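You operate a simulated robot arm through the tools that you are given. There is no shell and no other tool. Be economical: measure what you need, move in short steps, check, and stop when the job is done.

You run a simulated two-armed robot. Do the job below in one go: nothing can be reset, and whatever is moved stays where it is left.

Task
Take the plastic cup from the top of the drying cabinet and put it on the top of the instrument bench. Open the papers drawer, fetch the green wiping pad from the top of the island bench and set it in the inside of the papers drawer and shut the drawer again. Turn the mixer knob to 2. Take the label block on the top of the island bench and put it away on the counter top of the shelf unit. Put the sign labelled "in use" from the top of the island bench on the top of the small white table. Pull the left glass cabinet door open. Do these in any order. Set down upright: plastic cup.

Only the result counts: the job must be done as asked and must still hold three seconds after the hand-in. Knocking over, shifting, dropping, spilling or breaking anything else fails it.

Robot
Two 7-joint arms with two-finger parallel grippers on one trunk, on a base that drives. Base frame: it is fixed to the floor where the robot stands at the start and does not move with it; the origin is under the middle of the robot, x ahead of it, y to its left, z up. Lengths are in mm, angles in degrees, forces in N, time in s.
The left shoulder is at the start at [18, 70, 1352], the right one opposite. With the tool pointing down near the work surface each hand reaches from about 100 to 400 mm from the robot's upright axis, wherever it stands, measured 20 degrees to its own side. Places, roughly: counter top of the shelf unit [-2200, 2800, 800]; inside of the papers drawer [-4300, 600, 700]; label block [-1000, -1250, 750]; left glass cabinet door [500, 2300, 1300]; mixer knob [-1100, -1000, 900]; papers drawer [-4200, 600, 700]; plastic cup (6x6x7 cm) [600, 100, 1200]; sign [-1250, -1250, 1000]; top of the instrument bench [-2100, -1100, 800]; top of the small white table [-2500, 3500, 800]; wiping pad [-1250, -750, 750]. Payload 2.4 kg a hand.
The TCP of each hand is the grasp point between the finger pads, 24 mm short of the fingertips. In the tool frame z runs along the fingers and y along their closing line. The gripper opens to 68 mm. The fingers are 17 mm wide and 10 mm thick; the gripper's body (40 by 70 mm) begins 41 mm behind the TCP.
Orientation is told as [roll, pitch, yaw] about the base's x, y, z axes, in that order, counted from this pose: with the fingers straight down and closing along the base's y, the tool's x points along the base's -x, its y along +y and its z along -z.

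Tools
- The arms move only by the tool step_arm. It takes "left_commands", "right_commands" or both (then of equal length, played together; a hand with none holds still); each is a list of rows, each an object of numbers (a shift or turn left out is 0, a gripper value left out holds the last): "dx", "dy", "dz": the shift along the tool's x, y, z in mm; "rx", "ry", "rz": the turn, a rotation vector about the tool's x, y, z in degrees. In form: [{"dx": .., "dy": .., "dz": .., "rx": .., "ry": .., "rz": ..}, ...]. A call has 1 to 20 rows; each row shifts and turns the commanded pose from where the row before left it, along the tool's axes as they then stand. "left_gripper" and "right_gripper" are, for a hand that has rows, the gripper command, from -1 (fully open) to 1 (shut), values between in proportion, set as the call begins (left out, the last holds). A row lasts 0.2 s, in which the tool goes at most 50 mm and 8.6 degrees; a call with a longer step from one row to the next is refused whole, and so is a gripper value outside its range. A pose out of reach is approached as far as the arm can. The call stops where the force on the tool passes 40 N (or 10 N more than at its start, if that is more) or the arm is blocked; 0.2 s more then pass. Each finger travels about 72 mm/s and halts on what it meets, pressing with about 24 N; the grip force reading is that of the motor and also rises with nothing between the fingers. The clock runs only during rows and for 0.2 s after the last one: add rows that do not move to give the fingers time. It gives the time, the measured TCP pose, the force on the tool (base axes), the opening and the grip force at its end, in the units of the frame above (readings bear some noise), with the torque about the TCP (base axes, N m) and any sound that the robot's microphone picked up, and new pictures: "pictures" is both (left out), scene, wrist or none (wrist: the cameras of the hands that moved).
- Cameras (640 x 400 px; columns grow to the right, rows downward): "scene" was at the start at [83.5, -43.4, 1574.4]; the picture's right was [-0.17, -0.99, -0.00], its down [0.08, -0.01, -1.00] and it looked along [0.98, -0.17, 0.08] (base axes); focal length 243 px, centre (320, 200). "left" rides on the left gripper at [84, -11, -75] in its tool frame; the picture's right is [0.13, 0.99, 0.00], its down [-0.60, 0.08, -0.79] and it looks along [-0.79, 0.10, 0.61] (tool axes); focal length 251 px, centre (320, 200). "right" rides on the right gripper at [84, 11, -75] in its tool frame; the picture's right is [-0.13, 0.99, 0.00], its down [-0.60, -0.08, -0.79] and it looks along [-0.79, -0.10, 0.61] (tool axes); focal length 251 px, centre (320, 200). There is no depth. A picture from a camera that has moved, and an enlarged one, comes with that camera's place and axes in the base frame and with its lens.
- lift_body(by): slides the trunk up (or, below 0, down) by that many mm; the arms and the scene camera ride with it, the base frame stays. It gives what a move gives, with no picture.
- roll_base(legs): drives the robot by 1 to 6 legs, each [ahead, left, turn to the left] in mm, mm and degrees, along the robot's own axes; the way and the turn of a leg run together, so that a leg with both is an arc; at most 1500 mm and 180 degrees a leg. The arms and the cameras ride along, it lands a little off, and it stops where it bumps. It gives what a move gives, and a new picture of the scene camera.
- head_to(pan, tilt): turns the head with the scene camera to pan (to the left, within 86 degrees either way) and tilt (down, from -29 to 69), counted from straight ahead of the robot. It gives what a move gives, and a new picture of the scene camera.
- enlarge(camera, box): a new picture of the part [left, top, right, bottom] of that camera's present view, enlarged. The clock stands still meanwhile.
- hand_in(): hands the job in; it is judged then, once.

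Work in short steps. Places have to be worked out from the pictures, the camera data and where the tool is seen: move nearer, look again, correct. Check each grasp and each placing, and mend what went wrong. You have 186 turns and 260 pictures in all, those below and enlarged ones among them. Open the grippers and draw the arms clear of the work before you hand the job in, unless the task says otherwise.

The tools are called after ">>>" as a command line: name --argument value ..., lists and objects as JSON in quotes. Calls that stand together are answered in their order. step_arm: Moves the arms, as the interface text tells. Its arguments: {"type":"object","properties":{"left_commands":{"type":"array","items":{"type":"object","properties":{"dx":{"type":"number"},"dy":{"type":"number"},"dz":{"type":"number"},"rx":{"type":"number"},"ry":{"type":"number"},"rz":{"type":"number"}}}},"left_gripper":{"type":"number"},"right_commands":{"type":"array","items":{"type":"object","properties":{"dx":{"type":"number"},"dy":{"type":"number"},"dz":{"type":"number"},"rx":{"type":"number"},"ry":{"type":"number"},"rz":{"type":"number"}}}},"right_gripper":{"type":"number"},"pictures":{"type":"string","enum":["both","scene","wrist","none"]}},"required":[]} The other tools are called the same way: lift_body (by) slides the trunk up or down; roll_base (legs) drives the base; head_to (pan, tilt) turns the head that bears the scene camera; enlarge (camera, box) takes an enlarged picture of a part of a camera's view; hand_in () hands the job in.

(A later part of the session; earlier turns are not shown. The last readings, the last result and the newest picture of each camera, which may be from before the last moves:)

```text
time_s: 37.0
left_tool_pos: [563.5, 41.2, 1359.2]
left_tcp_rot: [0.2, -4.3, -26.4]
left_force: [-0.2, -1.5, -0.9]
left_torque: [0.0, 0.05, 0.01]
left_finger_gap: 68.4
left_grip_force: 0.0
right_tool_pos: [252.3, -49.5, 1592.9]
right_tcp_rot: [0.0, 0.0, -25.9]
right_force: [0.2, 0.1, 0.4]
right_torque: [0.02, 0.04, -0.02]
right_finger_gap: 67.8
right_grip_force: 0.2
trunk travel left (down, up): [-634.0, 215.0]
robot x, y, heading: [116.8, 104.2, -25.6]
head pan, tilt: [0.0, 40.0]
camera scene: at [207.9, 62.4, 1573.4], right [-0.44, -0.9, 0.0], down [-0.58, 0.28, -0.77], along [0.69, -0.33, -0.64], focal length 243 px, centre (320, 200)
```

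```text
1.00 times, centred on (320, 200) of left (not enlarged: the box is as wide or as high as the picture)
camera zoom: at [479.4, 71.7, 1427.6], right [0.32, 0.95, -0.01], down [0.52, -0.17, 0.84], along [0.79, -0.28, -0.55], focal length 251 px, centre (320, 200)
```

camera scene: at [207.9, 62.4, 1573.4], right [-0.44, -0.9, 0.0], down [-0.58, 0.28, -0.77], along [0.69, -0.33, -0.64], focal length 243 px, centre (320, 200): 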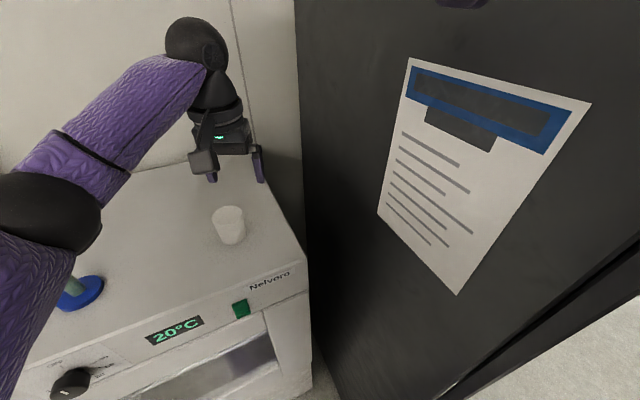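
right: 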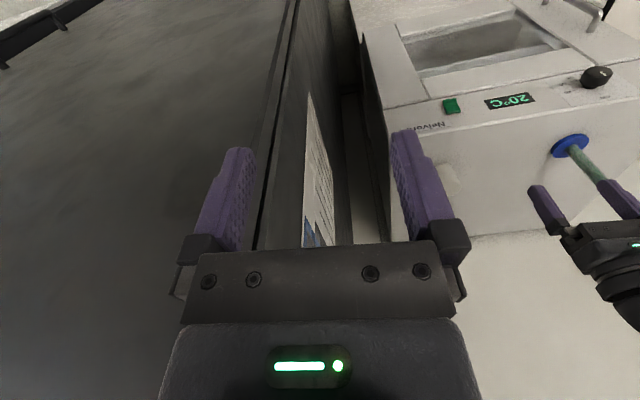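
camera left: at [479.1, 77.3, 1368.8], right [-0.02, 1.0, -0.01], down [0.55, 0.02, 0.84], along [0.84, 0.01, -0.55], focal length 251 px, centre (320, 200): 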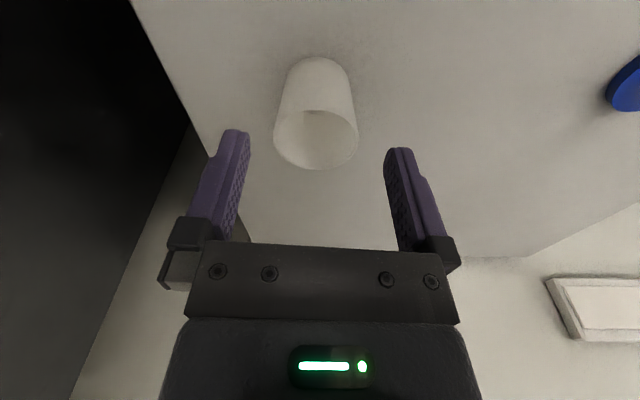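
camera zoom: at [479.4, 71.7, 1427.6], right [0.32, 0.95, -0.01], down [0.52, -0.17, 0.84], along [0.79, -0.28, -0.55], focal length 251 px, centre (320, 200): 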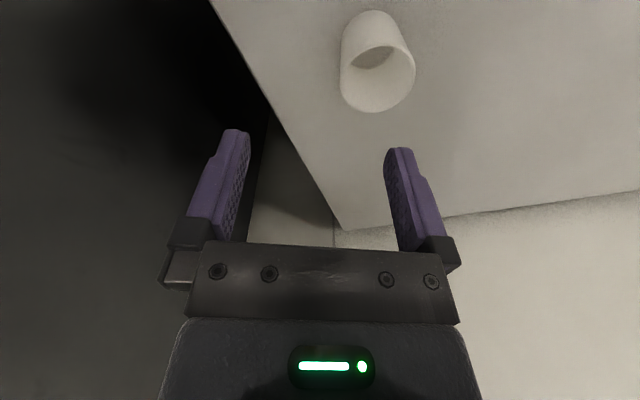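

Base went further this time. The hand moves over the cup (about (593, 77)) and lowers to just above it; then look.

>>> step_arm --left_commands '[{"dx": -2, "dy": 23}, {"dx": -2, "dy": 22.5}, {"dz": 30}, {"dz": 25}, {}]'

```text
time_s: 38.2
left_tool_pos: [589.4, 77.8, 1305.1]
left_tcp_rot: [0.1, -4.4, -26.3]
left_force: [0.5, 0.5, -0.7]
left_torque: [0.01, 0.0, 0.01]
left_finger_gap: 67.9
left_grip_force: 0.0
right_tool_pos: [250.1, -49.2, 1593.9]
right_tcp_rot: [0.1, -0.2, -25.9]
right_force: [-0.7, -0.2, 0.3]
right_torque: [0.01, 0.01, 0.0]
right_finger_gap: 68.0
right_grip_force: 0.0
trunk travel left (down, up): [-634.0, 215.0]
robot x, y, heading: [117.8, 104.9, -25.7]
head pan, tilt: [0.0, 40.0]
camera scene: at [205.6, 62.2, 1573.5], right [-0.44, -0.9, 0.0], down [-0.58, 0.28, -0.77], along [0.69, -0.33, -0.64], focal length 243 px, centre (320, 200)
camera left: at [505.3, 108.6, 1374.6], right [0.32, 0.95, -0.01], down [0.52, -0.17, 0.84], along [0.79, -0.27, -0.55], focal length 251 px, centre (320, 200)
```

scene: 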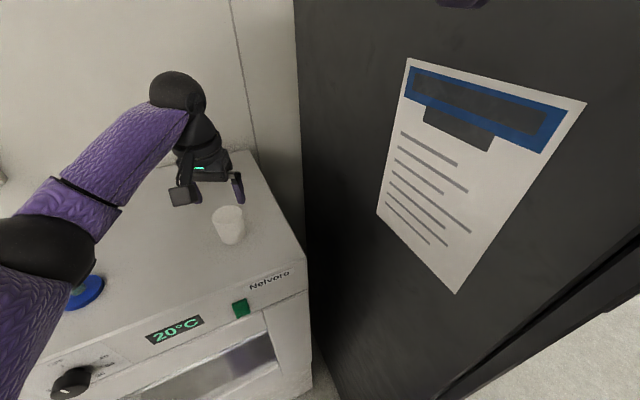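
left: 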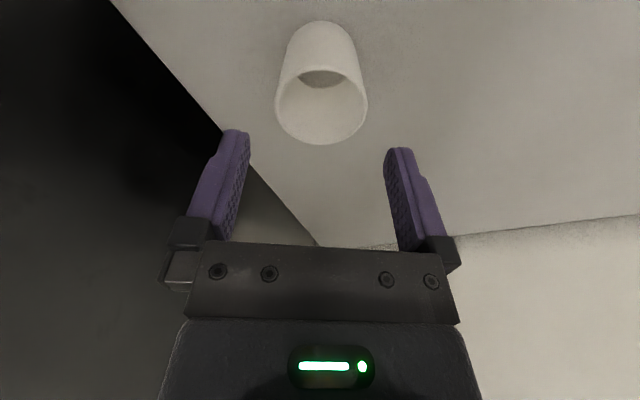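

Cup is centred laterally; the rim lies ~65 mm along the tool axis. I descend 60 first, checking the picture.

>>> step_arm --left_commands '[{"dx": -3}, {"dz": 20}, {"dz": 20}, {"dz": 20}, {}]' --pictures "wrist"

```text
time_s: 39.4
left_tool_pos: [597.4, 74.5, 1244.7]
left_tcp_rot: [0.1, -4.5, -26.4]
left_force: [0.3, -0.7, -0.7]
left_torque: [0.03, -0.05, -0.01]
left_finger_gap: 68.1
left_grip_force: 0.0
right_tool_pos: [250.8, -48.2, 1593.4]
right_tcp_rot: [0.0, -0.3, -25.8]
right_force: [0.2, -0.9, -0.3]
right_torque: [-0.03, 0.04, -0.02]
right_finger_gap: 68.0
right_grip_force: 0.0
trunk travel left (down, up): [-634.0, 215.0]
robot x, y, heading: [118.6, 102.7, -25.5]
head pan, tilt: [0.0, 40.0]
camera left: at [511.7, 105.5, 1313.8], right [0.32, 0.95, -0.01], down [0.52, -0.17, 0.84], along [0.79, -0.28, -0.55], focal length 251 px, centre (320, 200)
```

left: 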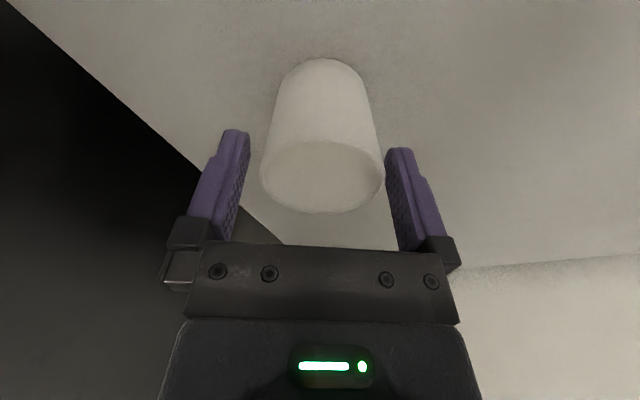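

Well centred, rim at the TCP. Descend 25 more and close.

>>> step_arm --left_commands '[{"dz": 13, "dy": 0.5}, {"dz": 12}]' --pictures "none"

>>> step_arm --left_commands '[{}, {}, {}]' --left_gripper 1 --pictures "wrist"

```text
time_s: 40.0
left_tool_pos: [599.2, 74.6, 1220.0]
left_tcp_rot: [0.1, -4.4, -26.3]
left_force: [0.7, 0.2, -0.3]
left_torque: [0.0, 0.01, -0.03]
left_finger_gap: 68.1
left_grip_force: 0.0
right_tool_pos: [251.0, -48.7, 1593.3]
right_tcp_rot: [0.0, -0.2, -25.8]
right_force: [-0.2, 0.0, 0.6]
right_torque: [0.0, 0.03, 0.05]
right_finger_gap: 67.8
right_grip_force: 0.0
trunk travel left (down, up): [-634.0, 215.0]
robot x, y, heading: [119.6, 105.7, -25.8]
head pan, tilt: [0.0, 40.0]
```

```text
time_s: 40.8
left_tool_pos: [598.6, 74.1, 1219.6]
left_tcp_rot: [0.1, -4.3, -26.3]
left_force: [0.6, 0.4, -0.4]
left_torque: [0.02, 0.03, 0.03]
left_finger_gap: 54.5
left_grip_force: 24.1
right_tool_pos: [250.9, -48.3, 1593.1]
right_tcp_rot: [0.1, -0.2, -25.9]
right_force: [-0.3, -0.2, 0.0]
right_torque: [0.01, 0.0, -0.03]
right_finger_gap: 68.2
right_grip_force: 0.0
trunk travel left (down, up): [-634.0, 215.0]
robot x, y, heading: [116.6, 104.3, -25.7]
head pan, tilt: [0.0, 40.0]
camera left: at [514.7, 104.7, 1288.6], right [0.32, 0.95, -0.01], down [0.52, -0.17, 0.84], along [0.79, -0.28, -0.55], focal length 251 px, centre (320, 200)
```

left: 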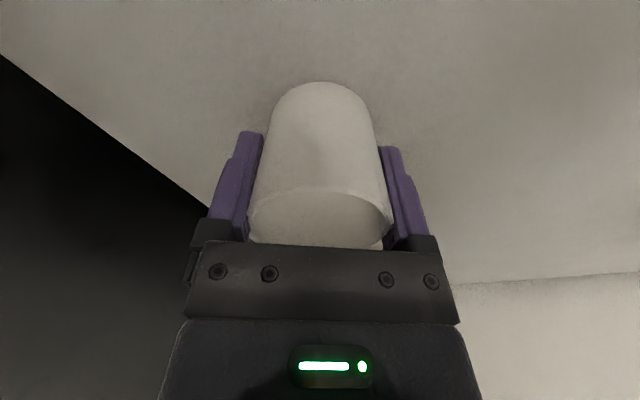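

Cup gripped (54.5 mm). I lift with the trunk, straight up, then back the base away from the oven.

>>> lift_body --by 120

>>> roll_base --legs '[[-250, 0, 0]]'

```text
time_s: 42.3
left_tool_pos: [598.5, 73.3, 1339.4]
left_tcp_rot: [0.0, -4.4, -26.3]
left_force: [0.3, -0.4, 0.1]
left_torque: [-0.03, -0.03, 0.02]
left_finger_gap: 54.0
left_grip_force: 23.3
right_tool_pos: [250.9, -48.8, 1714.5]
right_tcp_rot: [0.1, -0.2, -25.9]
right_force: [0.8, -0.1, -0.3]
right_torque: [0.0, -0.03, 0.02]
right_finger_gap: 68.0
right_grip_force: 0.0
trunk travel left (down, up): [-754.0, 95.0]
robot x, y, heading: [114.6, 106.1, -25.9]
head pan, tilt: [0.0, 40.0]
```

```text
time_s: 44.2
left_tool_pos: [371.1, 185.8, 1340.7]
left_tcp_rot: [0.1, -4.3, -26.3]
left_force: [0.8, -0.5, 0.4]
left_torque: [0.01, -0.03, -0.02]
left_finger_gap: 53.8
left_grip_force: 23.9
right_tool_pos: [23.2, 62.0, 1713.9]
right_tcp_rot: [0.1, -0.2, -25.7]
right_force: [0.4, 0.1, 0.2]
right_torque: [-0.01, -0.01, 0.01]
right_finger_gap: 68.2
right_grip_force: 0.1
trunk travel left (down, up): [-754.0, 95.0]
robot x, y, heading: [-110.0, 216.9, -25.7]
head pan, tilt: [0.0, 40.0]
camera scene: at [-23.9, 173.4, 1693.5], right [-0.43, -0.9, 0.0], down [-0.58, 0.28, -0.77], along [0.69, -0.33, -0.64], focal length 243 px, centre (320, 200)
```

scene: 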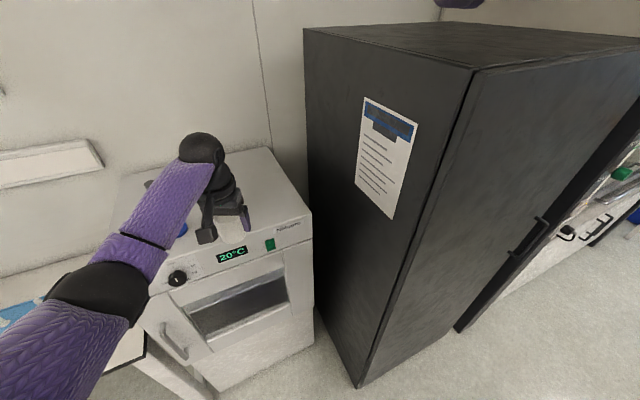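

Grip holds. I retract the left arm to a compact carry pose.

>>> step_arm --left_commands '[{"dx": 30}, {"dx": 30}, {"dx": 30}, {"dx": 30}, {"dx": 30}]' --pictures "none"

```text
time_s: 45.4
left_tool_pos: [236.0, 251.2, 1328.7]
left_tcp_rot: [0.1, -4.3, -26.3]
left_force: [0.1, 0.5, -0.7]
left_torque: [0.02, 0.0, 0.01]
left_finger_gap: 53.9
left_grip_force: 23.9
right_tool_pos: [23.8, 61.3, 1714.8]
right_tcp_rot: [0.0, -0.2, -25.8]
right_force: [0.1, -0.9, 0.0]
right_torque: [-0.01, 0.0, 0.0]
right_finger_gap: 68.1
right_grip_force: 0.1
trunk travel left (down, up): [-754.0, 95.0]
robot x, y, heading: [-111.8, 214.6, -25.7]
head pan, tilt: [0.0, 40.0]
```

Good. Now I turn to face the island area (about -120° of heading) and look.

>>> roll_base --legs '[[-150, 0, 0], [0, 0, 165]]'

>>> head_to --pan 40 --tilt 15

```text
time_s: 53.6
left_tool_pos: [-592.0, 319.0, 1329.1]
left_tcp_rot: [0.2, -4.4, 141.2]
left_force: [-0.3, 0.2, -0.1]
left_torque: [0.03, -0.02, 0.0]
left_finger_gap: 53.1
left_grip_force: 23.6
right_tool_pos: [-341.7, 456.2, 1714.3]
right_tcp_rot: [0.2, -0.2, 141.6]
right_force: [-0.6, -0.1, -0.2]
right_torque: [0.0, 0.02, -0.03]
right_finger_gap: 68.0
right_grip_force: 0.0
trunk travel left (down, up): [-754.0, 95.0]
robot x, y, heading: [-242.9, 276.2, 141.7]
head pan, tilt: [0.0, 40.0]
camera scene: at [-319.4, 339.0, 1693.5], right [0.62, 0.78, 0.0], down [0.5, -0.4, -0.77], along [-0.6, 0.48, -0.64], focal length 243 px, centre (320, 200)
```

scene: 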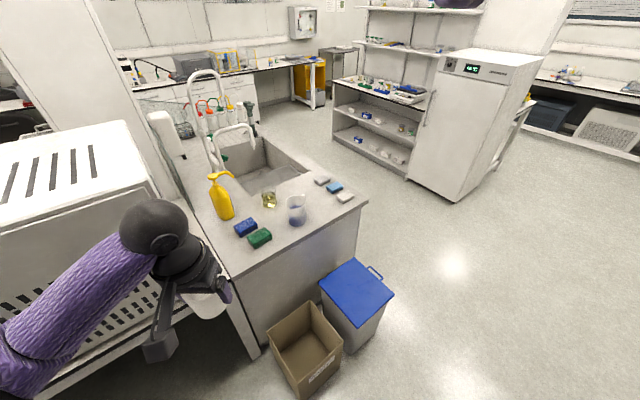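

```text
time_s: 54.7
left_tool_pos: [-590.9, 319.4, 1329.4]
left_tcp_rot: [0.1, -4.4, 141.2]
left_force: [0.2, 0.1, -0.1]
left_torque: [0.02, 0.01, -0.02]
left_finger_gap: 53.0
left_grip_force: 23.9
right_tool_pos: [-341.1, 456.3, 1714.7]
right_tcp_rot: [0.1, -0.2, 141.6]
right_force: [0.2, 0.0, -0.4]
right_torque: [-0.02, 0.01, -0.02]
right_finger_gap: 68.0
right_grip_force: 0.0
trunk travel left (down, up): [-754.0, 95.0]
robot x, y, heading: [-242.4, 278.9, 141.5]
head pan, tilt: [40.0, 15.0]
camera scene: at [-346.1, 283.7, 1733.0], right [-0.03, 1.0, 0.0], down [0.26, 0.01, -0.97], along [-0.97, -0.03, -0.26], focal length 243 px, centre (320, 200)
```

scene: 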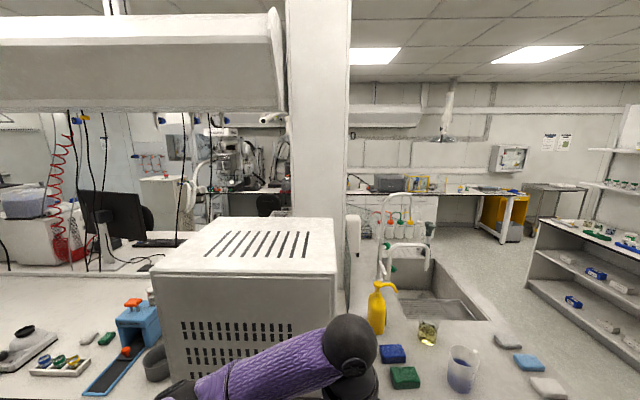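

I look further left toward the island bench items.

>>> head_to --pan 82 --tilt 25

```text
time_s: 55.8
left_tool_pos: [-590.7, 320.0, 1328.4]
left_tcp_rot: [0.1, -4.4, 141.4]
left_force: [0.4, -0.2, -0.6]
left_torque: [-0.01, -0.03, -0.02]
left_finger_gap: 52.9
left_grip_force: 24.4
right_tool_pos: [-341.3, 457.0, 1714.4]
right_tcp_rot: [0.1, -0.2, 141.6]
right_force: [1.2, 0.7, -0.3]
right_torque: [0.0, -0.05, 0.02]
right_finger_gap: 67.9
right_grip_force: 0.0
trunk travel left (down, up): [-754.0, 95.0]
robot x, y, heading: [-244.6, 278.2, 141.6]
head pan, tilt: [82.0, 25.0]
camera scene: at [-319.5, 222.7, 1716.9], right [-0.69, 0.72, 0.0], down [0.31, 0.29, -0.91], along [-0.66, -0.63, -0.42], focal length 243 px, centre (320, 200)
```

scene: 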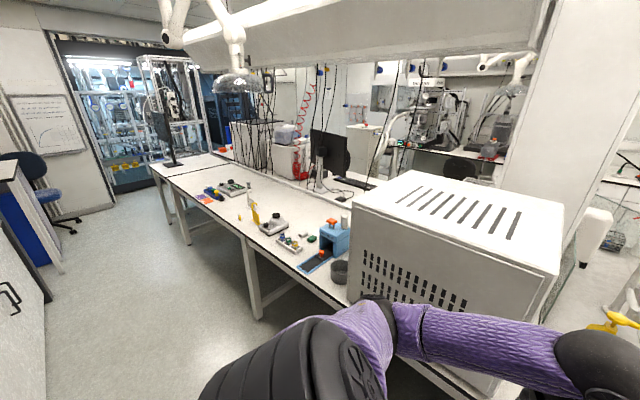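

>>> enlarge --camera "scene" --box '[160, 150, 400, 300]'

```text
2.67 times, centred on (280, 225) of scene
camera zoom: at [-319.5, 222.7, 1716.9], right [-0.69, 0.72, 0.0], down [0.31, 0.29, -0.91], along [-0.66, -0.63, -0.42], focal length 648 px, centre (427, 133)
```

zoom: 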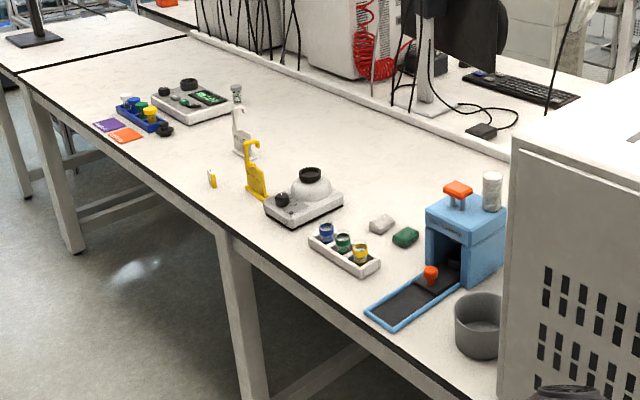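

The island bench edge runs along y at about x = -1040, with mixer, signs, green pad and label block on it. I turn to face -x and drive along the aisle toward it.

>>> roll_base --legs '[[0, 0, 38.4], [150, 700, 0], [50, 450, 0]]'

>>> head_to --pan 0 --tilt 35

```text
time_s: 63.8
left_tool_pos: [-732.4, -1063.7, 1328.1]
left_tcp_rot: [0.1, -4.4, 179.7]
left_force: [-0.4, -0.2, -0.6]
left_torque: [-0.03, -0.01, 0.01]
left_finger_gap: 52.7
left_grip_force: 24.0
right_tool_pos: [-623.7, -800.0, 1713.9]
right_tcp_rot: [-0.1, -0.2, -179.8]
right_force: [0.7, 0.1, 0.3]
right_torque: [0.02, -0.02, 0.0]
right_finger_gap: 68.1
right_grip_force: 0.1
trunk travel left (down, up): [-754.0, 95.0]
robot x, y, heading: [-430.0, -878.3, -179.6]
head pan, tilt: [82.0, 25.0]
camera scene: at [-460.0, -969.3, 1716.8], right [-0.99, 0.13, 0.0], down [0.06, 0.42, -0.91], along [-0.12, -0.9, -0.42], focal length 243 px, centre (320, 200)
```

scene: 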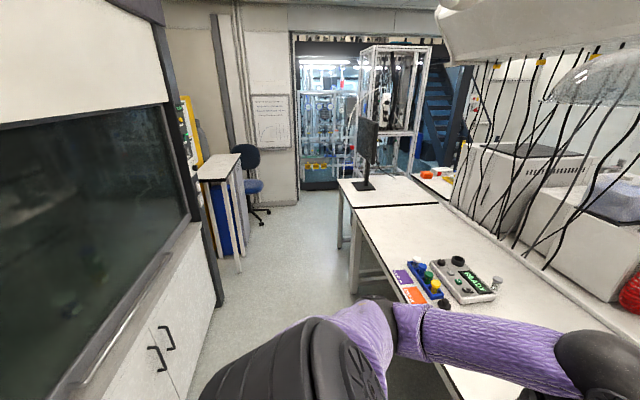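

```text
time_s: 65.4
left_tool_pos: [-732.4, -1062.8, 1328.6]
left_tcp_rot: [0.1, -4.3, 179.8]
left_force: [-0.4, -0.3, 0.5]
left_torque: [0.0, 0.0, -0.02]
left_finger_gap: 52.6
left_grip_force: 23.6
right_tool_pos: [-623.6, -801.3, 1714.9]
right_tcp_rot: [0.0, -0.2, -179.8]
right_force: [-0.7, 0.8, 0.3]
right_torque: [0.01, 0.01, -0.02]
right_finger_gap: 67.8
right_grip_force: 0.1
trunk travel left (down, up): [-754.0, 95.0]
robot x, y, heading: [-437.4, -878.8, -179.7]
head pan, tilt: [0.0, 35.0]
camera scene: at [-535.6, -878.1, 1701.1], right [-0.01, 1.0, 0.0], down [0.57, 0.0, -0.82], along [-0.82, 0.0, -0.57], focal length 243 px, centre (320, 200)
```

scene: 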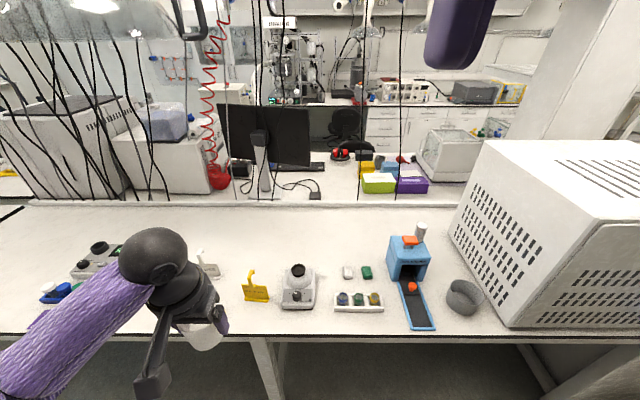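

I enlarge the bench area to identify the items.

>>> enlarge --camera "scene" --box '[180, 220, 500, 345]'

>>> enlarge --camera "scene" --box '[230, 250, 330, 315]'

```text
2.00 times, centred on (340, 282) of scene
camera zoom: at [-535.6, -878.1, 1701.1], right [-0.01, 1.0, 0.0], down [0.57, 0.0, -0.82], along [-0.82, 0.0, -0.57], focal length 486 px, centre (280, 35)
```

zoom: 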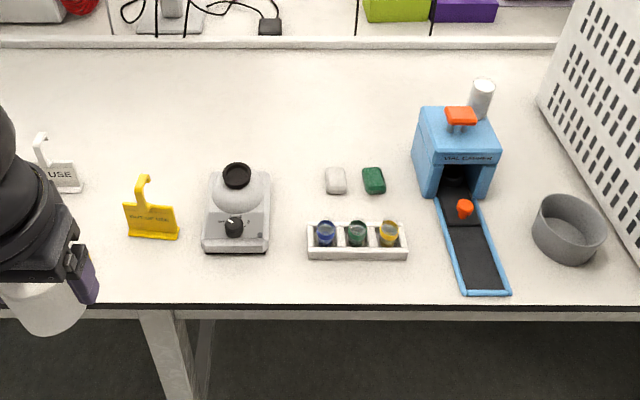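

```text
6.15 times, centred on (280, 282) of scene
camera zoom: at [-535.6, -878.1, 1701.1], right [-0.01, 1.0, 0.0], down [0.57, 0.0, -0.82], along [-0.82, 0.0, -0.57], focal length 1496 px, centre (566, -308)
```

zoom: 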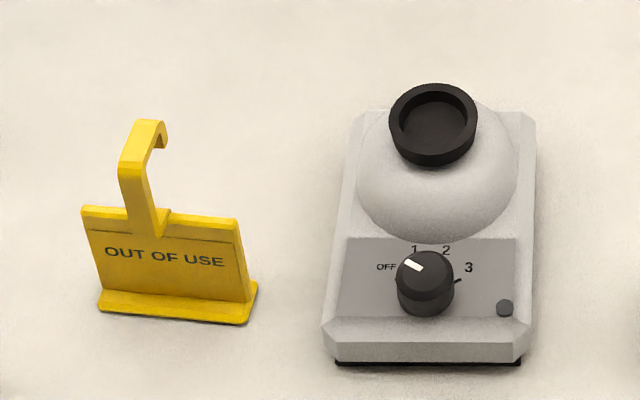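

The white sign (partly hidden) is the "IN USE" one; the yellow is "out of use". I raise the left hand with the cup relative to the shoulder, then lower the trunk.

>>> step_arm --left_commands '[{"dz": -40}, {"dz": -40}, {"dz": -40}, {"dz": -40}, {"dz": -40}]' --pictures "none"

>>> lift_body --by -500

>>> head_to --pan -5 --tilt 30

```text
time_s: 66.6
left_tool_pos: [-716.3, -1063.4, 1530.0]
left_tcp_rot: [0.1, -4.4, 179.9]
left_force: [-0.1, 0.0, -0.4]
left_torque: [-0.02, -0.02, 0.01]
left_finger_gap: 52.3
left_grip_force: 24.5
right_tool_pos: [-623.4, -798.9, 1714.1]
right_tcp_rot: [-0.1, -0.2, -179.8]
right_force: [-0.5, 0.2, 0.4]
right_torque: [-0.02, 0.02, -0.02]
right_finger_gap: 68.0
right_grip_force: 0.1
trunk travel left (down, up): [-754.0, 95.0]
robot x, y, heading: [-435.8, -879.5, -179.7]
head pan, tilt: [0.0, 35.0]
```

```text
refused: -500 is not a number from -400 to 400
```

```text
time_s: 67.2
left_tool_pos: [-717.4, -1064.9, 1528.5]
left_tcp_rot: [0.1, -4.4, 179.8]
left_force: [0.1, 0.1, -0.1]
left_torque: [0.0, -0.02, -0.02]
left_finger_gap: 52.5
left_grip_force: 24.2
right_tool_pos: [-625.0, -800.4, 1714.7]
right_tcp_rot: [0.1, -0.1, -179.8]
right_force: [0.7, -0.1, -0.7]
right_torque: [-0.05, 0.03, -0.04]
right_finger_gap: 67.9
right_grip_force: 0.1
trunk travel left (down, up): [-754.0, 95.0]
robot x, y, heading: [-436.6, -877.3, -179.8]
head pan, tilt: [-5.0, 30.0]
camera scene: at [-537.7, -870.2, 1708.8], right [0.08, 1.0, 0.0], down [0.5, -0.04, -0.87], along [-0.86, 0.07, -0.5], focal length 243 px, centre (320, 200)
```

scene: 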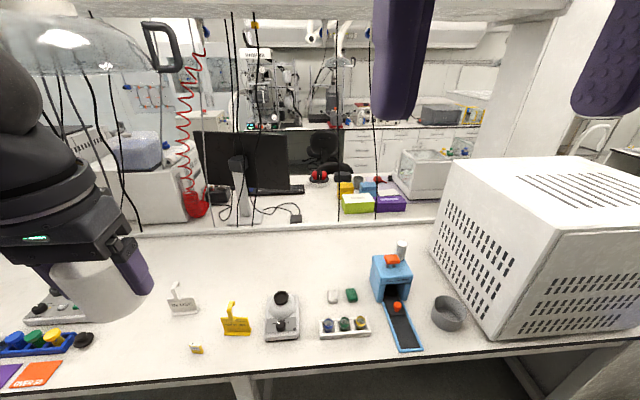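

Everything visible: "IN USE" sign white, label block small yellow near the edge. Lower the trunk 400.

>>> lift_body --by -400

>>> roll_base --legs '[[230, 100, 0]]'

```text
time_s: 71.1
left_tool_pos: [-717.2, -1063.2, 1128.4]
left_tcp_rot: [0.1, -4.4, 179.8]
left_force: [-0.6, 0.0, -0.9]
left_torque: [-0.03, -0.01, 0.0]
left_finger_gap: 52.4
left_grip_force: 24.1
right_tool_pos: [-651.2, -800.1, 1300.6]
right_tcp_rot: [0.1, 3.6, -179.8]
right_force: [-0.6, -0.4, -0.1]
right_torque: [0.02, -0.03, 0.01]
right_finger_gap: 68.2
right_grip_force: 0.0
trunk travel left (down, up): [-354.0, 495.0]
robot x, y, heading: [-437.4, -879.0, -179.8]
head pan, tilt: [-5.0, 30.0]
```

```text
time_s: 72.9
left_tool_pos: [-942.5, -1166.4, 1128.4]
left_tcp_rot: [0.1, -4.5, 179.8]
left_force: [-0.2, -0.7, -0.7]
left_torque: [-0.03, -0.02, 0.01]
left_finger_gap: 52.5
left_grip_force: 24.2
right_tool_pos: [-876.5, -904.7, 1301.3]
right_tcp_rot: [-0.1, 3.5, -179.7]
right_force: [-1.0, -0.5, -0.3]
right_torque: [-0.01, -0.01, 0.02]
right_finger_gap: 68.0
right_grip_force: 0.0
trunk travel left (down, up): [-354.0, 495.0]
robot x, y, heading: [-663.3, -980.6, -179.8]
head pan, tilt: [-5.0, 30.0]
camera scene: at [-791.5, -974.2, 1307.6], right [0.08, 1.0, 0.0], down [0.5, -0.04, -0.87], along [-0.86, 0.07, -0.5], focal length 243 px, centre (320, 200)
```

scene: 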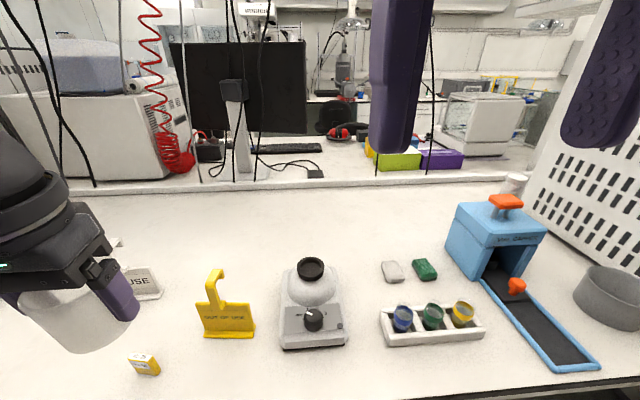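

Triangulation gives the bench top at z ≈ 850, knob about (-1071, -964, 891), pad (-1195, -684). I lower the trunk a bit and bring the right hand forward for a close look at the mixer.

>>> lift_body --by -80

>>> step_arm --right_commands '[{"dx": -20, "dz": 30, "dy": 10}, {"dx": -20, "dz": 30, "dy": 10}, {"dx": -20, "dz": 30, "dy": 10}, {"dx": -20, "dz": 30, "dy": 10}, {"dx": -20, "dz": 30, "dy": 10}]' --pictures "wrist"

```text
time_s: 74.1
left_tool_pos: [-941.8, -1167.6, 1047.9]
left_tcp_rot: [0.1, -4.4, 179.8]
left_force: [-0.2, 0.8, -0.6]
left_torque: [0.01, 0.02, 0.0]
left_finger_gap: 52.4
left_grip_force: 24.3
right_tool_pos: [-893.0, -904.0, 1213.4]
right_tcp_rot: [0.1, 6.1, -179.8]
right_force: [0.4, -0.8, 0.0]
right_torque: [0.01, -0.01, 0.02]
right_finger_gap: 68.2
right_grip_force: 0.1
trunk travel left (down, up): [-274.0, 575.0]
robot x, y, heading: [-662.7, -981.3, -179.6]
head pan, tilt: [-5.0, 30.0]
```

```text
time_s: 75.3
left_tool_pos: [-942.0, -1166.8, 1046.5]
left_tcp_rot: [0.2, -4.4, 179.7]
left_force: [-0.4, -0.5, 0.0]
left_torque: [-0.01, 0.01, -0.01]
left_finger_gap: 52.4
left_grip_force: 24.3
right_tool_pos: [-978.4, -953.7, 1053.8]
right_tcp_rot: [0.1, 5.9, -179.8]
right_force: [-0.6, 0.2, 0.2]
right_torque: [0.01, -0.02, -0.02]
right_finger_gap: 68.0
right_grip_force: 0.1
trunk travel left (down, up): [-274.0, 575.0]
robot x, y, heading: [-662.3, -982.0, -179.5]
head pan, tilt: [-5.0, 30.0]
camera right: at [-901.9, -963.2, 1138.4], right [-0.13, -0.99, -0.01], down [-0.68, 0.08, 0.73], along [-0.72, 0.1, -0.69], focal length 251 px, centre (320, 200)
```

right: 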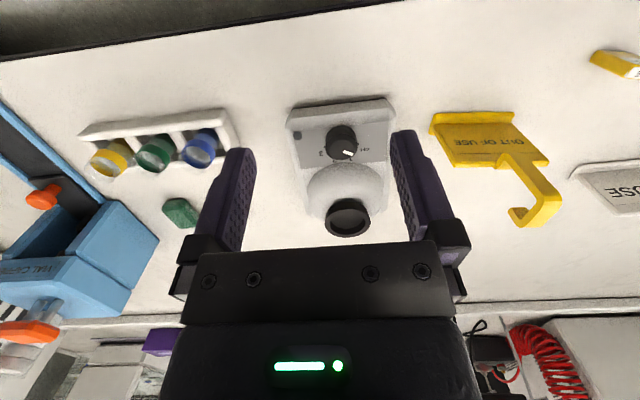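

Knob is confirmed at (-1069, -965, ~888). I enlarge the knob for pointer and label angles.

>>> enlarge --camera "right" --box '[280, 90, 410, 171]'

>>> enlarge --camera "scene" --box '[260, 260, 370, 329]'

```text
4.92 times, centred on (345, 130) of right
camera zoom: at [-901.9, -963.2, 1138.4], right [-0.13, -0.99, -0.01], down [-0.68, 0.08, 0.73], along [-0.72, 0.1, -0.69], focal length 1238 px, centre (197, 542)
```

zoom: 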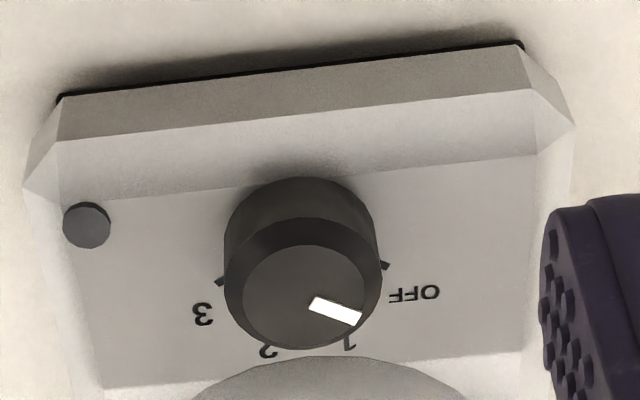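

```text
5.80 times, centred on (315, 294) of scene
camera zoom: at [-806.6, -974.0, 1226.8], right [0.08, 1.0, 0.0], down [0.5, -0.04, -0.87], along [-0.86, 0.07, -0.5], focal length 1410 px, centre (349, -348)
```

zoom: 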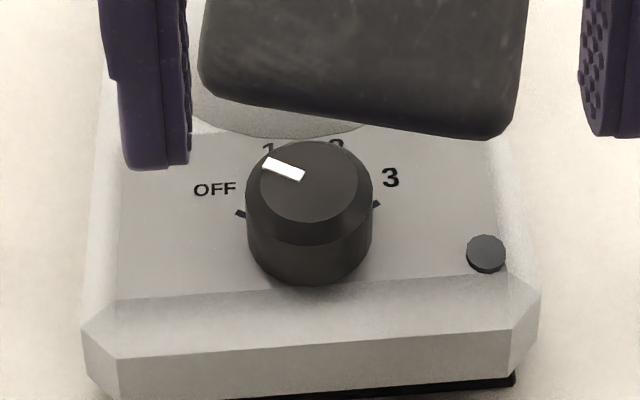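

The pointer is at OFF (about -65° from straight back); mark 2 is about +22°, so roughly 87° clockwise from above. I level the right hand, move above the knob, and pre-turn the hand -43° with the fingers partly closed.

>>> step_arm --right_commands '[{"ry": -5.9}, {"dx": -45, "dy": 5}, {"dx": -46, "dy": 6, "dz": 20}, {"dz": 20}, {"rz": -8}, {"rz": -8}, {"rz": -8}, {"rz": -8}, {"rz": -8}, {"rz": -3}]' --right_gripper -0.35

```text
refused: row 3 steps farther than a row can; nothing moved
```

>>> step_arm --right_commands '[{"ry": -5.9}, {"dx": -45, "dy": 5}, {"dx": -46, "dy": 6}, {"dz": 40}, {"rz": -8}, {"rz": -8}, {"rz": -8}, {"rz": -8}, {"rz": -8}, {"rz": -3}]' --right_gripper -0.35

```text
time_s: 77.5
left_tool_pos: [-943.1, -1166.7, 1048.6]
left_tcp_rot: [0.1, -4.4, 179.9]
left_force: [0.8, 0.1, 0.4]
left_torque: [0.02, 0.02, 0.0]
left_finger_gap: 52.2
left_grip_force: 24.0
right_tool_pos: [-1067.7, -965.9, 1013.0]
right_tcp_rot: [0.0, 0.0, -136.6]
right_force: [0.8, 0.4, 0.0]
right_torque: [-0.01, 0.02, -0.01]
right_finger_gap: 45.8
right_grip_force: 0.1
trunk travel left (down, up): [-274.0, 575.0]
robot x, y, heading: [-659.8, -982.3, -179.8]
head pan, tilt: [-5.0, 30.0]
camera scene: at [-806.6, -974.0, 1226.8], right [0.08, 1.0, 0.0], down [0.5, -0.04, -0.87], along [-0.86, 0.07, -0.5], focal length 243 px, centre (320, 200)
camera right: at [-998.3, -915.1, 1088.4], right [0.59, -0.81, 0.0], down [-0.5, -0.36, 0.79], along [-0.64, -0.47, -0.61], focal length 251 px, centre (320, 200)
```

scene: 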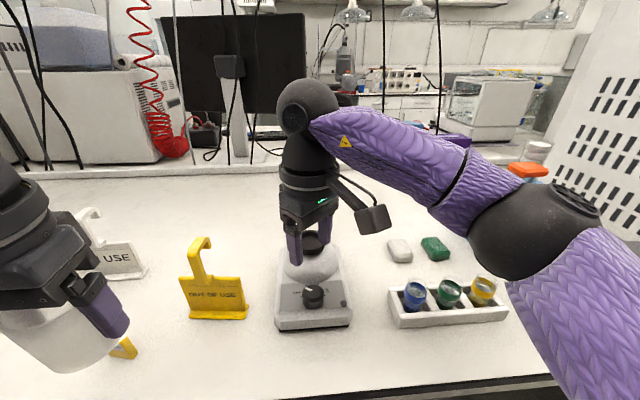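
right: 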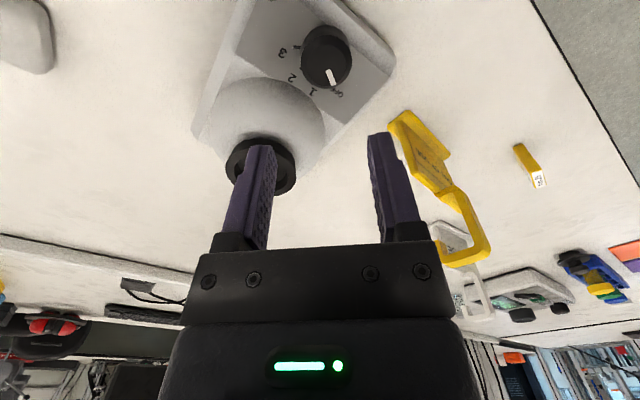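

Turned and above the knob. The wrist view puts the knob about 6 mm toward tool +y; I correct and descend 65 for another look.

>>> step_arm --right_commands '[{"dx": 2, "dy": 6}, {"dz": 35}, {"dz": 30}, {}]'

```text
time_s: 78.5
left_tool_pos: [-943.6, -1165.9, 1047.8]
left_tcp_rot: [0.1, -4.4, 179.8]
left_force: [0.0, -0.6, 0.2]
left_torque: [-0.02, 0.02, 0.03]
left_finger_gap: 52.3
left_grip_force: 23.8
right_tool_pos: [-1062.0, -968.3, 948.5]
right_tcp_rot: [0.1, 0.0, -136.7]
right_force: [-0.2, -0.3, 0.2]
right_torque: [0.03, -0.05, -0.04]
right_finger_gap: 46.0
right_grip_force: 0.0
trunk travel left (down, up): [-274.0, 575.0]
robot x, y, heading: [-664.3, -984.2, -179.8]
head pan, tilt: [-5.0, 30.0]
camera scene: at [-806.6, -974.0, 1226.8], right [0.08, 1.0, 0.0], down [0.5, -0.04, -0.87], along [-0.86, 0.07, -0.5], focal length 243 px, centre (320, 200)
camera right: at [-993.1, -917.8, 1023.1], right [0.58, -0.81, 0.0], down [-0.5, -0.35, 0.79], along [-0.64, -0.46, -0.61], focal length 251 px, centre (320, 200)
```

scene: 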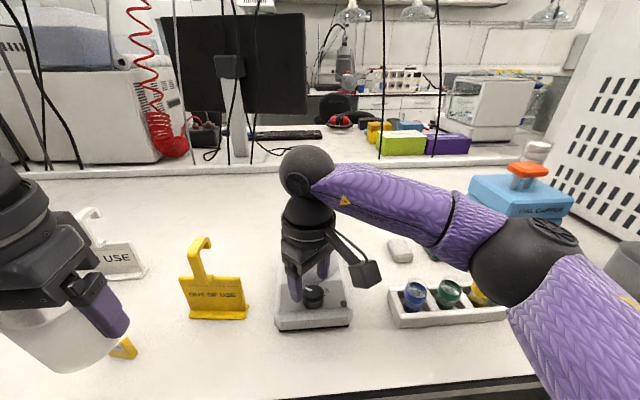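
right: 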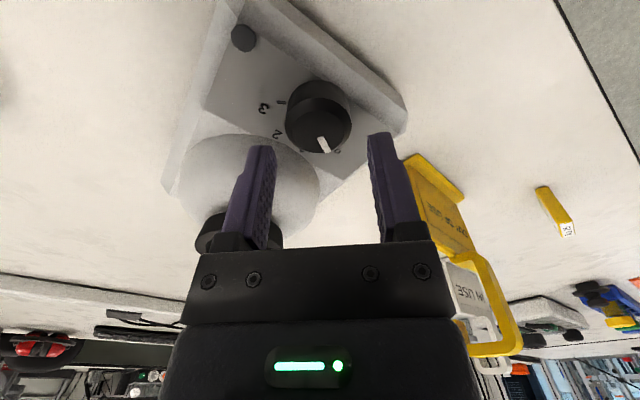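

Laterally centred; depth slightly uncertain. I descend 20 more and re-check.

>>> step_arm --right_commands '[{"dx": -3, "dz": 20}, {}]' --pictures "wrist"

>>> enlarge --camera "scene" --box '[260, 230, 370, 339]'

```text
time_s: 79.1
left_tool_pos: [-941.6, -1166.3, 1048.9]
left_tcp_rot: [0.1, -4.4, 179.8]
left_force: [-0.6, 0.5, 0.7]
left_torque: [0.0, 0.0, -0.01]
left_finger_gap: 52.6
left_grip_force: 24.3
right_tool_pos: [-1064.4, -970.6, 927.9]
right_tcp_rot: [0.1, 0.0, -136.9]
right_force: [-0.4, 0.6, 0.5]
right_torque: [0.02, -0.01, 0.01]
right_finger_gap: 45.9
right_grip_force: 0.2
trunk travel left (down, up): [-274.0, 575.0]
robot x, y, heading: [-661.9, -983.3, -179.8]
head pan, tilt: [-5.0, 30.0]
camera right: at [-995.4, -919.5, 1002.4], right [0.58, -0.81, 0.0], down [-0.5, -0.35, 0.79], along [-0.64, -0.46, -0.61], focal length 251 px, centre (320, 200)
```

right: 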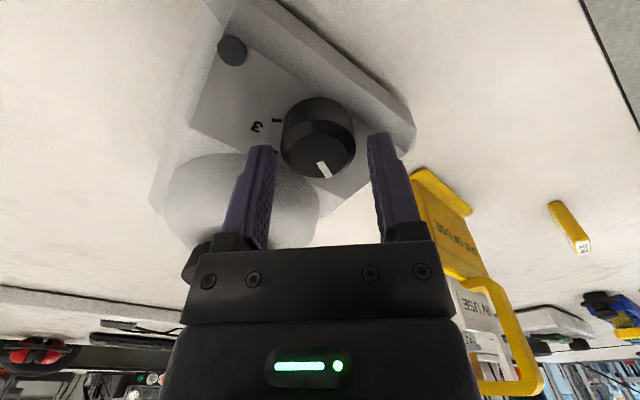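

```text
3.67 times, centred on (315, 284) of scene
camera zoom: at [-806.6, -974.0, 1226.8], right [0.08, 1.0, 0.0], down [0.5, -0.04, -0.87], along [-0.86, 0.07, -0.5], focal length 892 px, centre (338, -110)
```

zoom: 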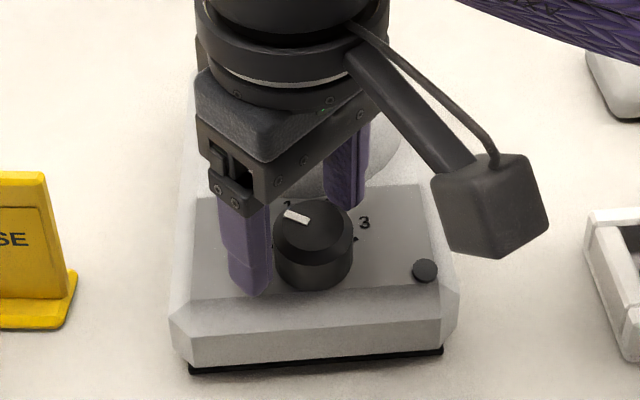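

Combining both views, the knob top is near z 917 and its axis is ~9 mm toward tool +x. I shift by that, lower 8 mm and check.

>>> step_arm --right_commands '[{"dx": 9, "dy": 1}, {"dz": 8}, {}]' --pictures "wrist"

>>> enlarge --camera "scene" --box '[260, 230, 370, 339]'

```text
time_s: 79.9
left_tool_pos: [-942.4, -1166.3, 1048.1]
left_tcp_rot: [0.0, -4.4, 179.8]
left_force: [-0.2, 0.7, -0.8]
left_torque: [-0.03, 0.02, 0.01]
left_finger_gap: 52.4
left_grip_force: 24.2
right_tool_pos: [-1056.8, -964.5, 918.6]
right_tcp_rot: [0.0, -0.1, -136.8]
right_force: [0.1, -0.2, -1.0]
right_torque: [-0.04, 0.02, 0.02]
right_finger_gap: 46.0
right_grip_force: 0.0
trunk travel left (down, up): [-274.0, 575.0]
robot x, y, heading: [-660.6, -983.7, -179.7]
head pan, tilt: [-5.0, 30.0]
camera right: at [-987.4, -914.6, 994.9], right [0.58, -0.81, 0.0], down [-0.5, -0.35, 0.79], along [-0.64, -0.46, -0.61], focal length 251 px, centre (320, 200)
```

right: 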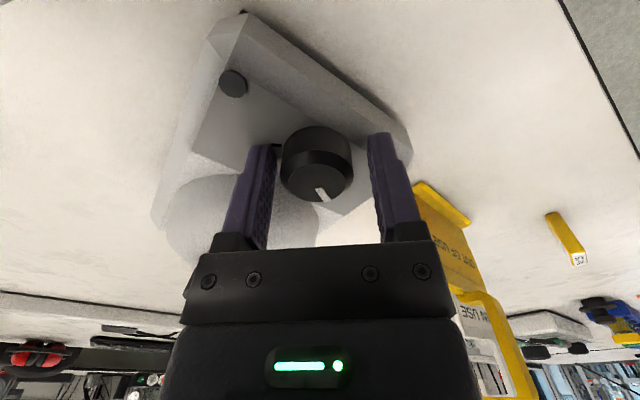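

```text
3.67 times, centred on (315, 284) of scene
camera zoom: at [-806.6, -974.0, 1226.8], right [0.08, 1.0, 0.0], down [0.5, -0.04, -0.87], along [-0.86, 0.07, -0.5], focal length 892 px, centre (338, -110)
```

zoom: 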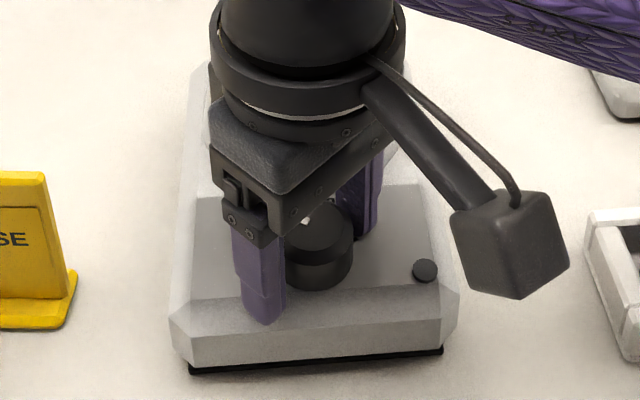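

Fingers now straddle the knob centrally. Close to grip.

>>> step_arm --right_commands '[{}, {}, {}]' --right_gripper 1 --pictures "wrist"

```text
time_s: 80.7
left_tool_pos: [-943.4, -1166.1, 1048.5]
left_tcp_rot: [0.2, -4.3, 179.8]
left_force: [0.2, -0.5, -0.8]
left_torque: [0.01, -0.01, 0.0]
left_finger_gap: 52.6
left_grip_force: 23.8
right_tool_pos: [-1058.5, -964.1, 919.4]
right_tcp_rot: [0.1, 0.0, -136.9]
right_force: [-9.1, 6.9, 2.3]
right_torque: [0.62, 0.65, -0.03]
right_finger_gap: 33.8
right_grip_force: 45.0
trunk travel left (down, up): [-274.0, 575.0]
robot x, y, heading: [-660.4, -979.6, -179.7]
head pan, tilt: [-5.0, 30.0]
camera right: at [-988.4, -913.6, 994.8], right [0.58, -0.81, 0.0], down [-0.5, -0.35, 0.79], along [-0.64, -0.46, -0.61], focal length 251 px, centre (320, 200)
```

right: 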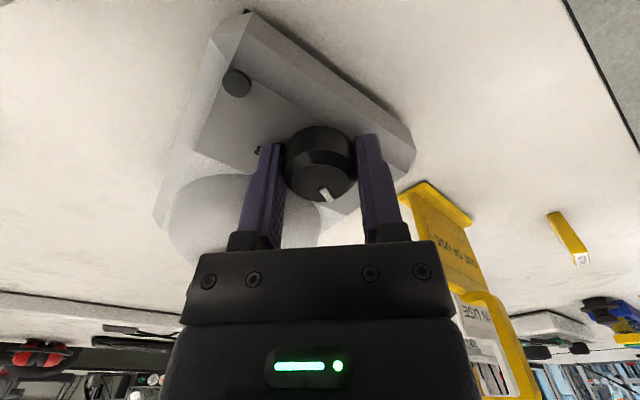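

A light side load (≈11 N along tool -y); I ease by 1 mm, then begin turning clockwise.

>>> step_arm --right_commands '[{"dy": -1.2}, {"rz": 8}, {"rz": 8}, {}]' --pictures "wrist"

```text
time_s: 81.7
left_tool_pos: [-944.4, -1165.5, 1048.6]
left_tcp_rot: [0.1, -4.3, 179.9]
left_force: [-1.0, -0.4, 0.1]
left_torque: [0.03, 0.01, -0.01]
left_finger_gap: 52.3
left_grip_force: 24.0
right_tool_pos: [-1057.0, -964.5, 918.8]
right_tcp_rot: [0.2, 0.0, -153.0]
right_force: [-1.4, 1.5, -9.1]
right_torque: [-0.36, 1.0, -0.02]
right_finger_gap: 33.7
right_grip_force: 44.4
trunk travel left (down, up): [-274.0, 575.0]
robot x, y, heading: [-661.3, -981.0, -179.7]
head pan, tilt: [-5.0, 30.0]
camera right: at [-977.5, -934.6, 995.0], right [0.34, -0.94, 0.0], down [-0.58, -0.2, 0.79], along [-0.74, -0.27, -0.61], focal length 251 px, centre (320, 200)
```

right: 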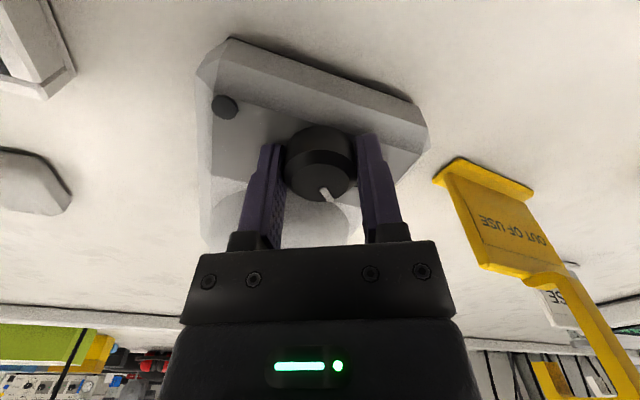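

The knob turns with the hand. Continue turning.

>>> step_arm --right_commands '[{"rz": 7}, {"rz": 7}, {"rz": 7}, {"rz": 7}, {"rz": 7}, {}]' --pictures "none"

>>> step_arm --right_commands '[{"rz": 7}, {"rz": 7}, {"rz": 7}, {"rz": 7}, {"rz": 7}, {}]' --pictures "wrist"

>>> enlarge --camera "scene" --box '[260, 230, 370, 339]'

```text
time_s: 83.1
left_tool_pos: [-943.3, -1166.2, 1048.7]
left_tcp_rot: [0.1, -4.3, 179.7]
left_force: [0.1, -0.1, -1.0]
left_torque: [0.04, 0.03, -0.01]
left_finger_gap: 52.2
left_grip_force: 23.5
right_tool_pos: [-1056.3, -964.7, 919.7]
right_tcp_rot: [-0.1, 0.3, 172.2]
right_force: [7.5, 0.0, -30.1]
right_torque: [0.12, -0.07, 0.0]
right_finger_gap: 33.6
right_grip_force: 44.6
trunk travel left (down, up): [-274.0, 575.0]
robot x, y, heading: [-664.1, -984.8, -179.7]
head pan, tilt: [-5.0, 30.0]
```

```text
time_s: 84.2
left_tool_pos: [-943.1, -1166.4, 1049.8]
left_tcp_rot: [0.2, -4.3, 179.9]
left_force: [0.1, -0.2, -0.2]
left_torque: [0.0, 0.02, 0.0]
left_finger_gap: 52.2
left_grip_force: 24.1
right_tool_pos: [-1058.3, -965.9, 919.4]
right_tcp_rot: [-0.1, 0.2, 142.0]
right_force: [1.8, -0.1, -11.3]
right_torque: [-0.39, 0.92, -0.01]
right_finger_gap: 33.7
right_grip_force: 44.6
trunk travel left (down, up): [-274.0, 575.0]
robot x, y, heading: [-660.4, -985.9, -179.5]
head pan, tilt: [-5.0, 30.0]
stopped in row 5 (right hand): the force on the tool passed its limit at 42 N (the readings are from after the stop); the commanded pose is now the measured one
camera right: at [-997.9, -1024.4, 995.3], right [-0.71, -0.7, 0.0], down [-0.43, 0.43, 0.79], along [-0.55, 0.56, -0.61], focal length 251 px, centre (320, 200)
```

right: 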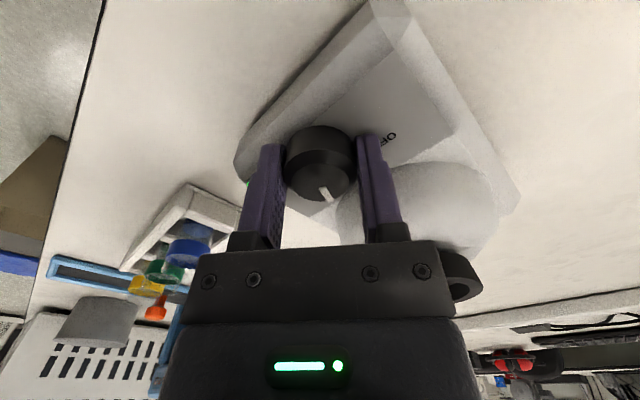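

```text
3.67 times, centred on (315, 284) of scene
camera zoom: at [-806.6, -973.9, 1227.2], right [0.08, 1.0, 0.0], down [0.5, -0.04, -0.87], along [-0.86, 0.07, -0.5], focal length 892 px, centre (338, -110)
```

zoom: 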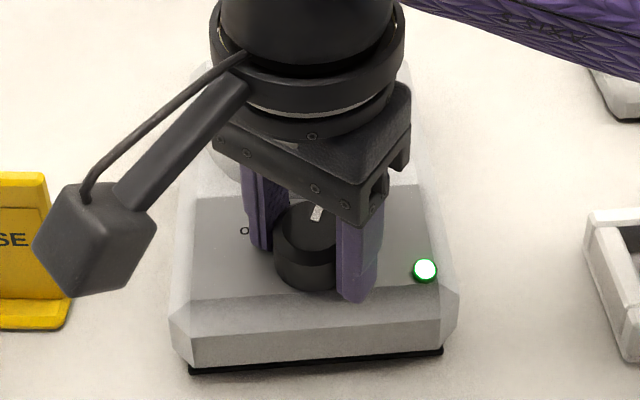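

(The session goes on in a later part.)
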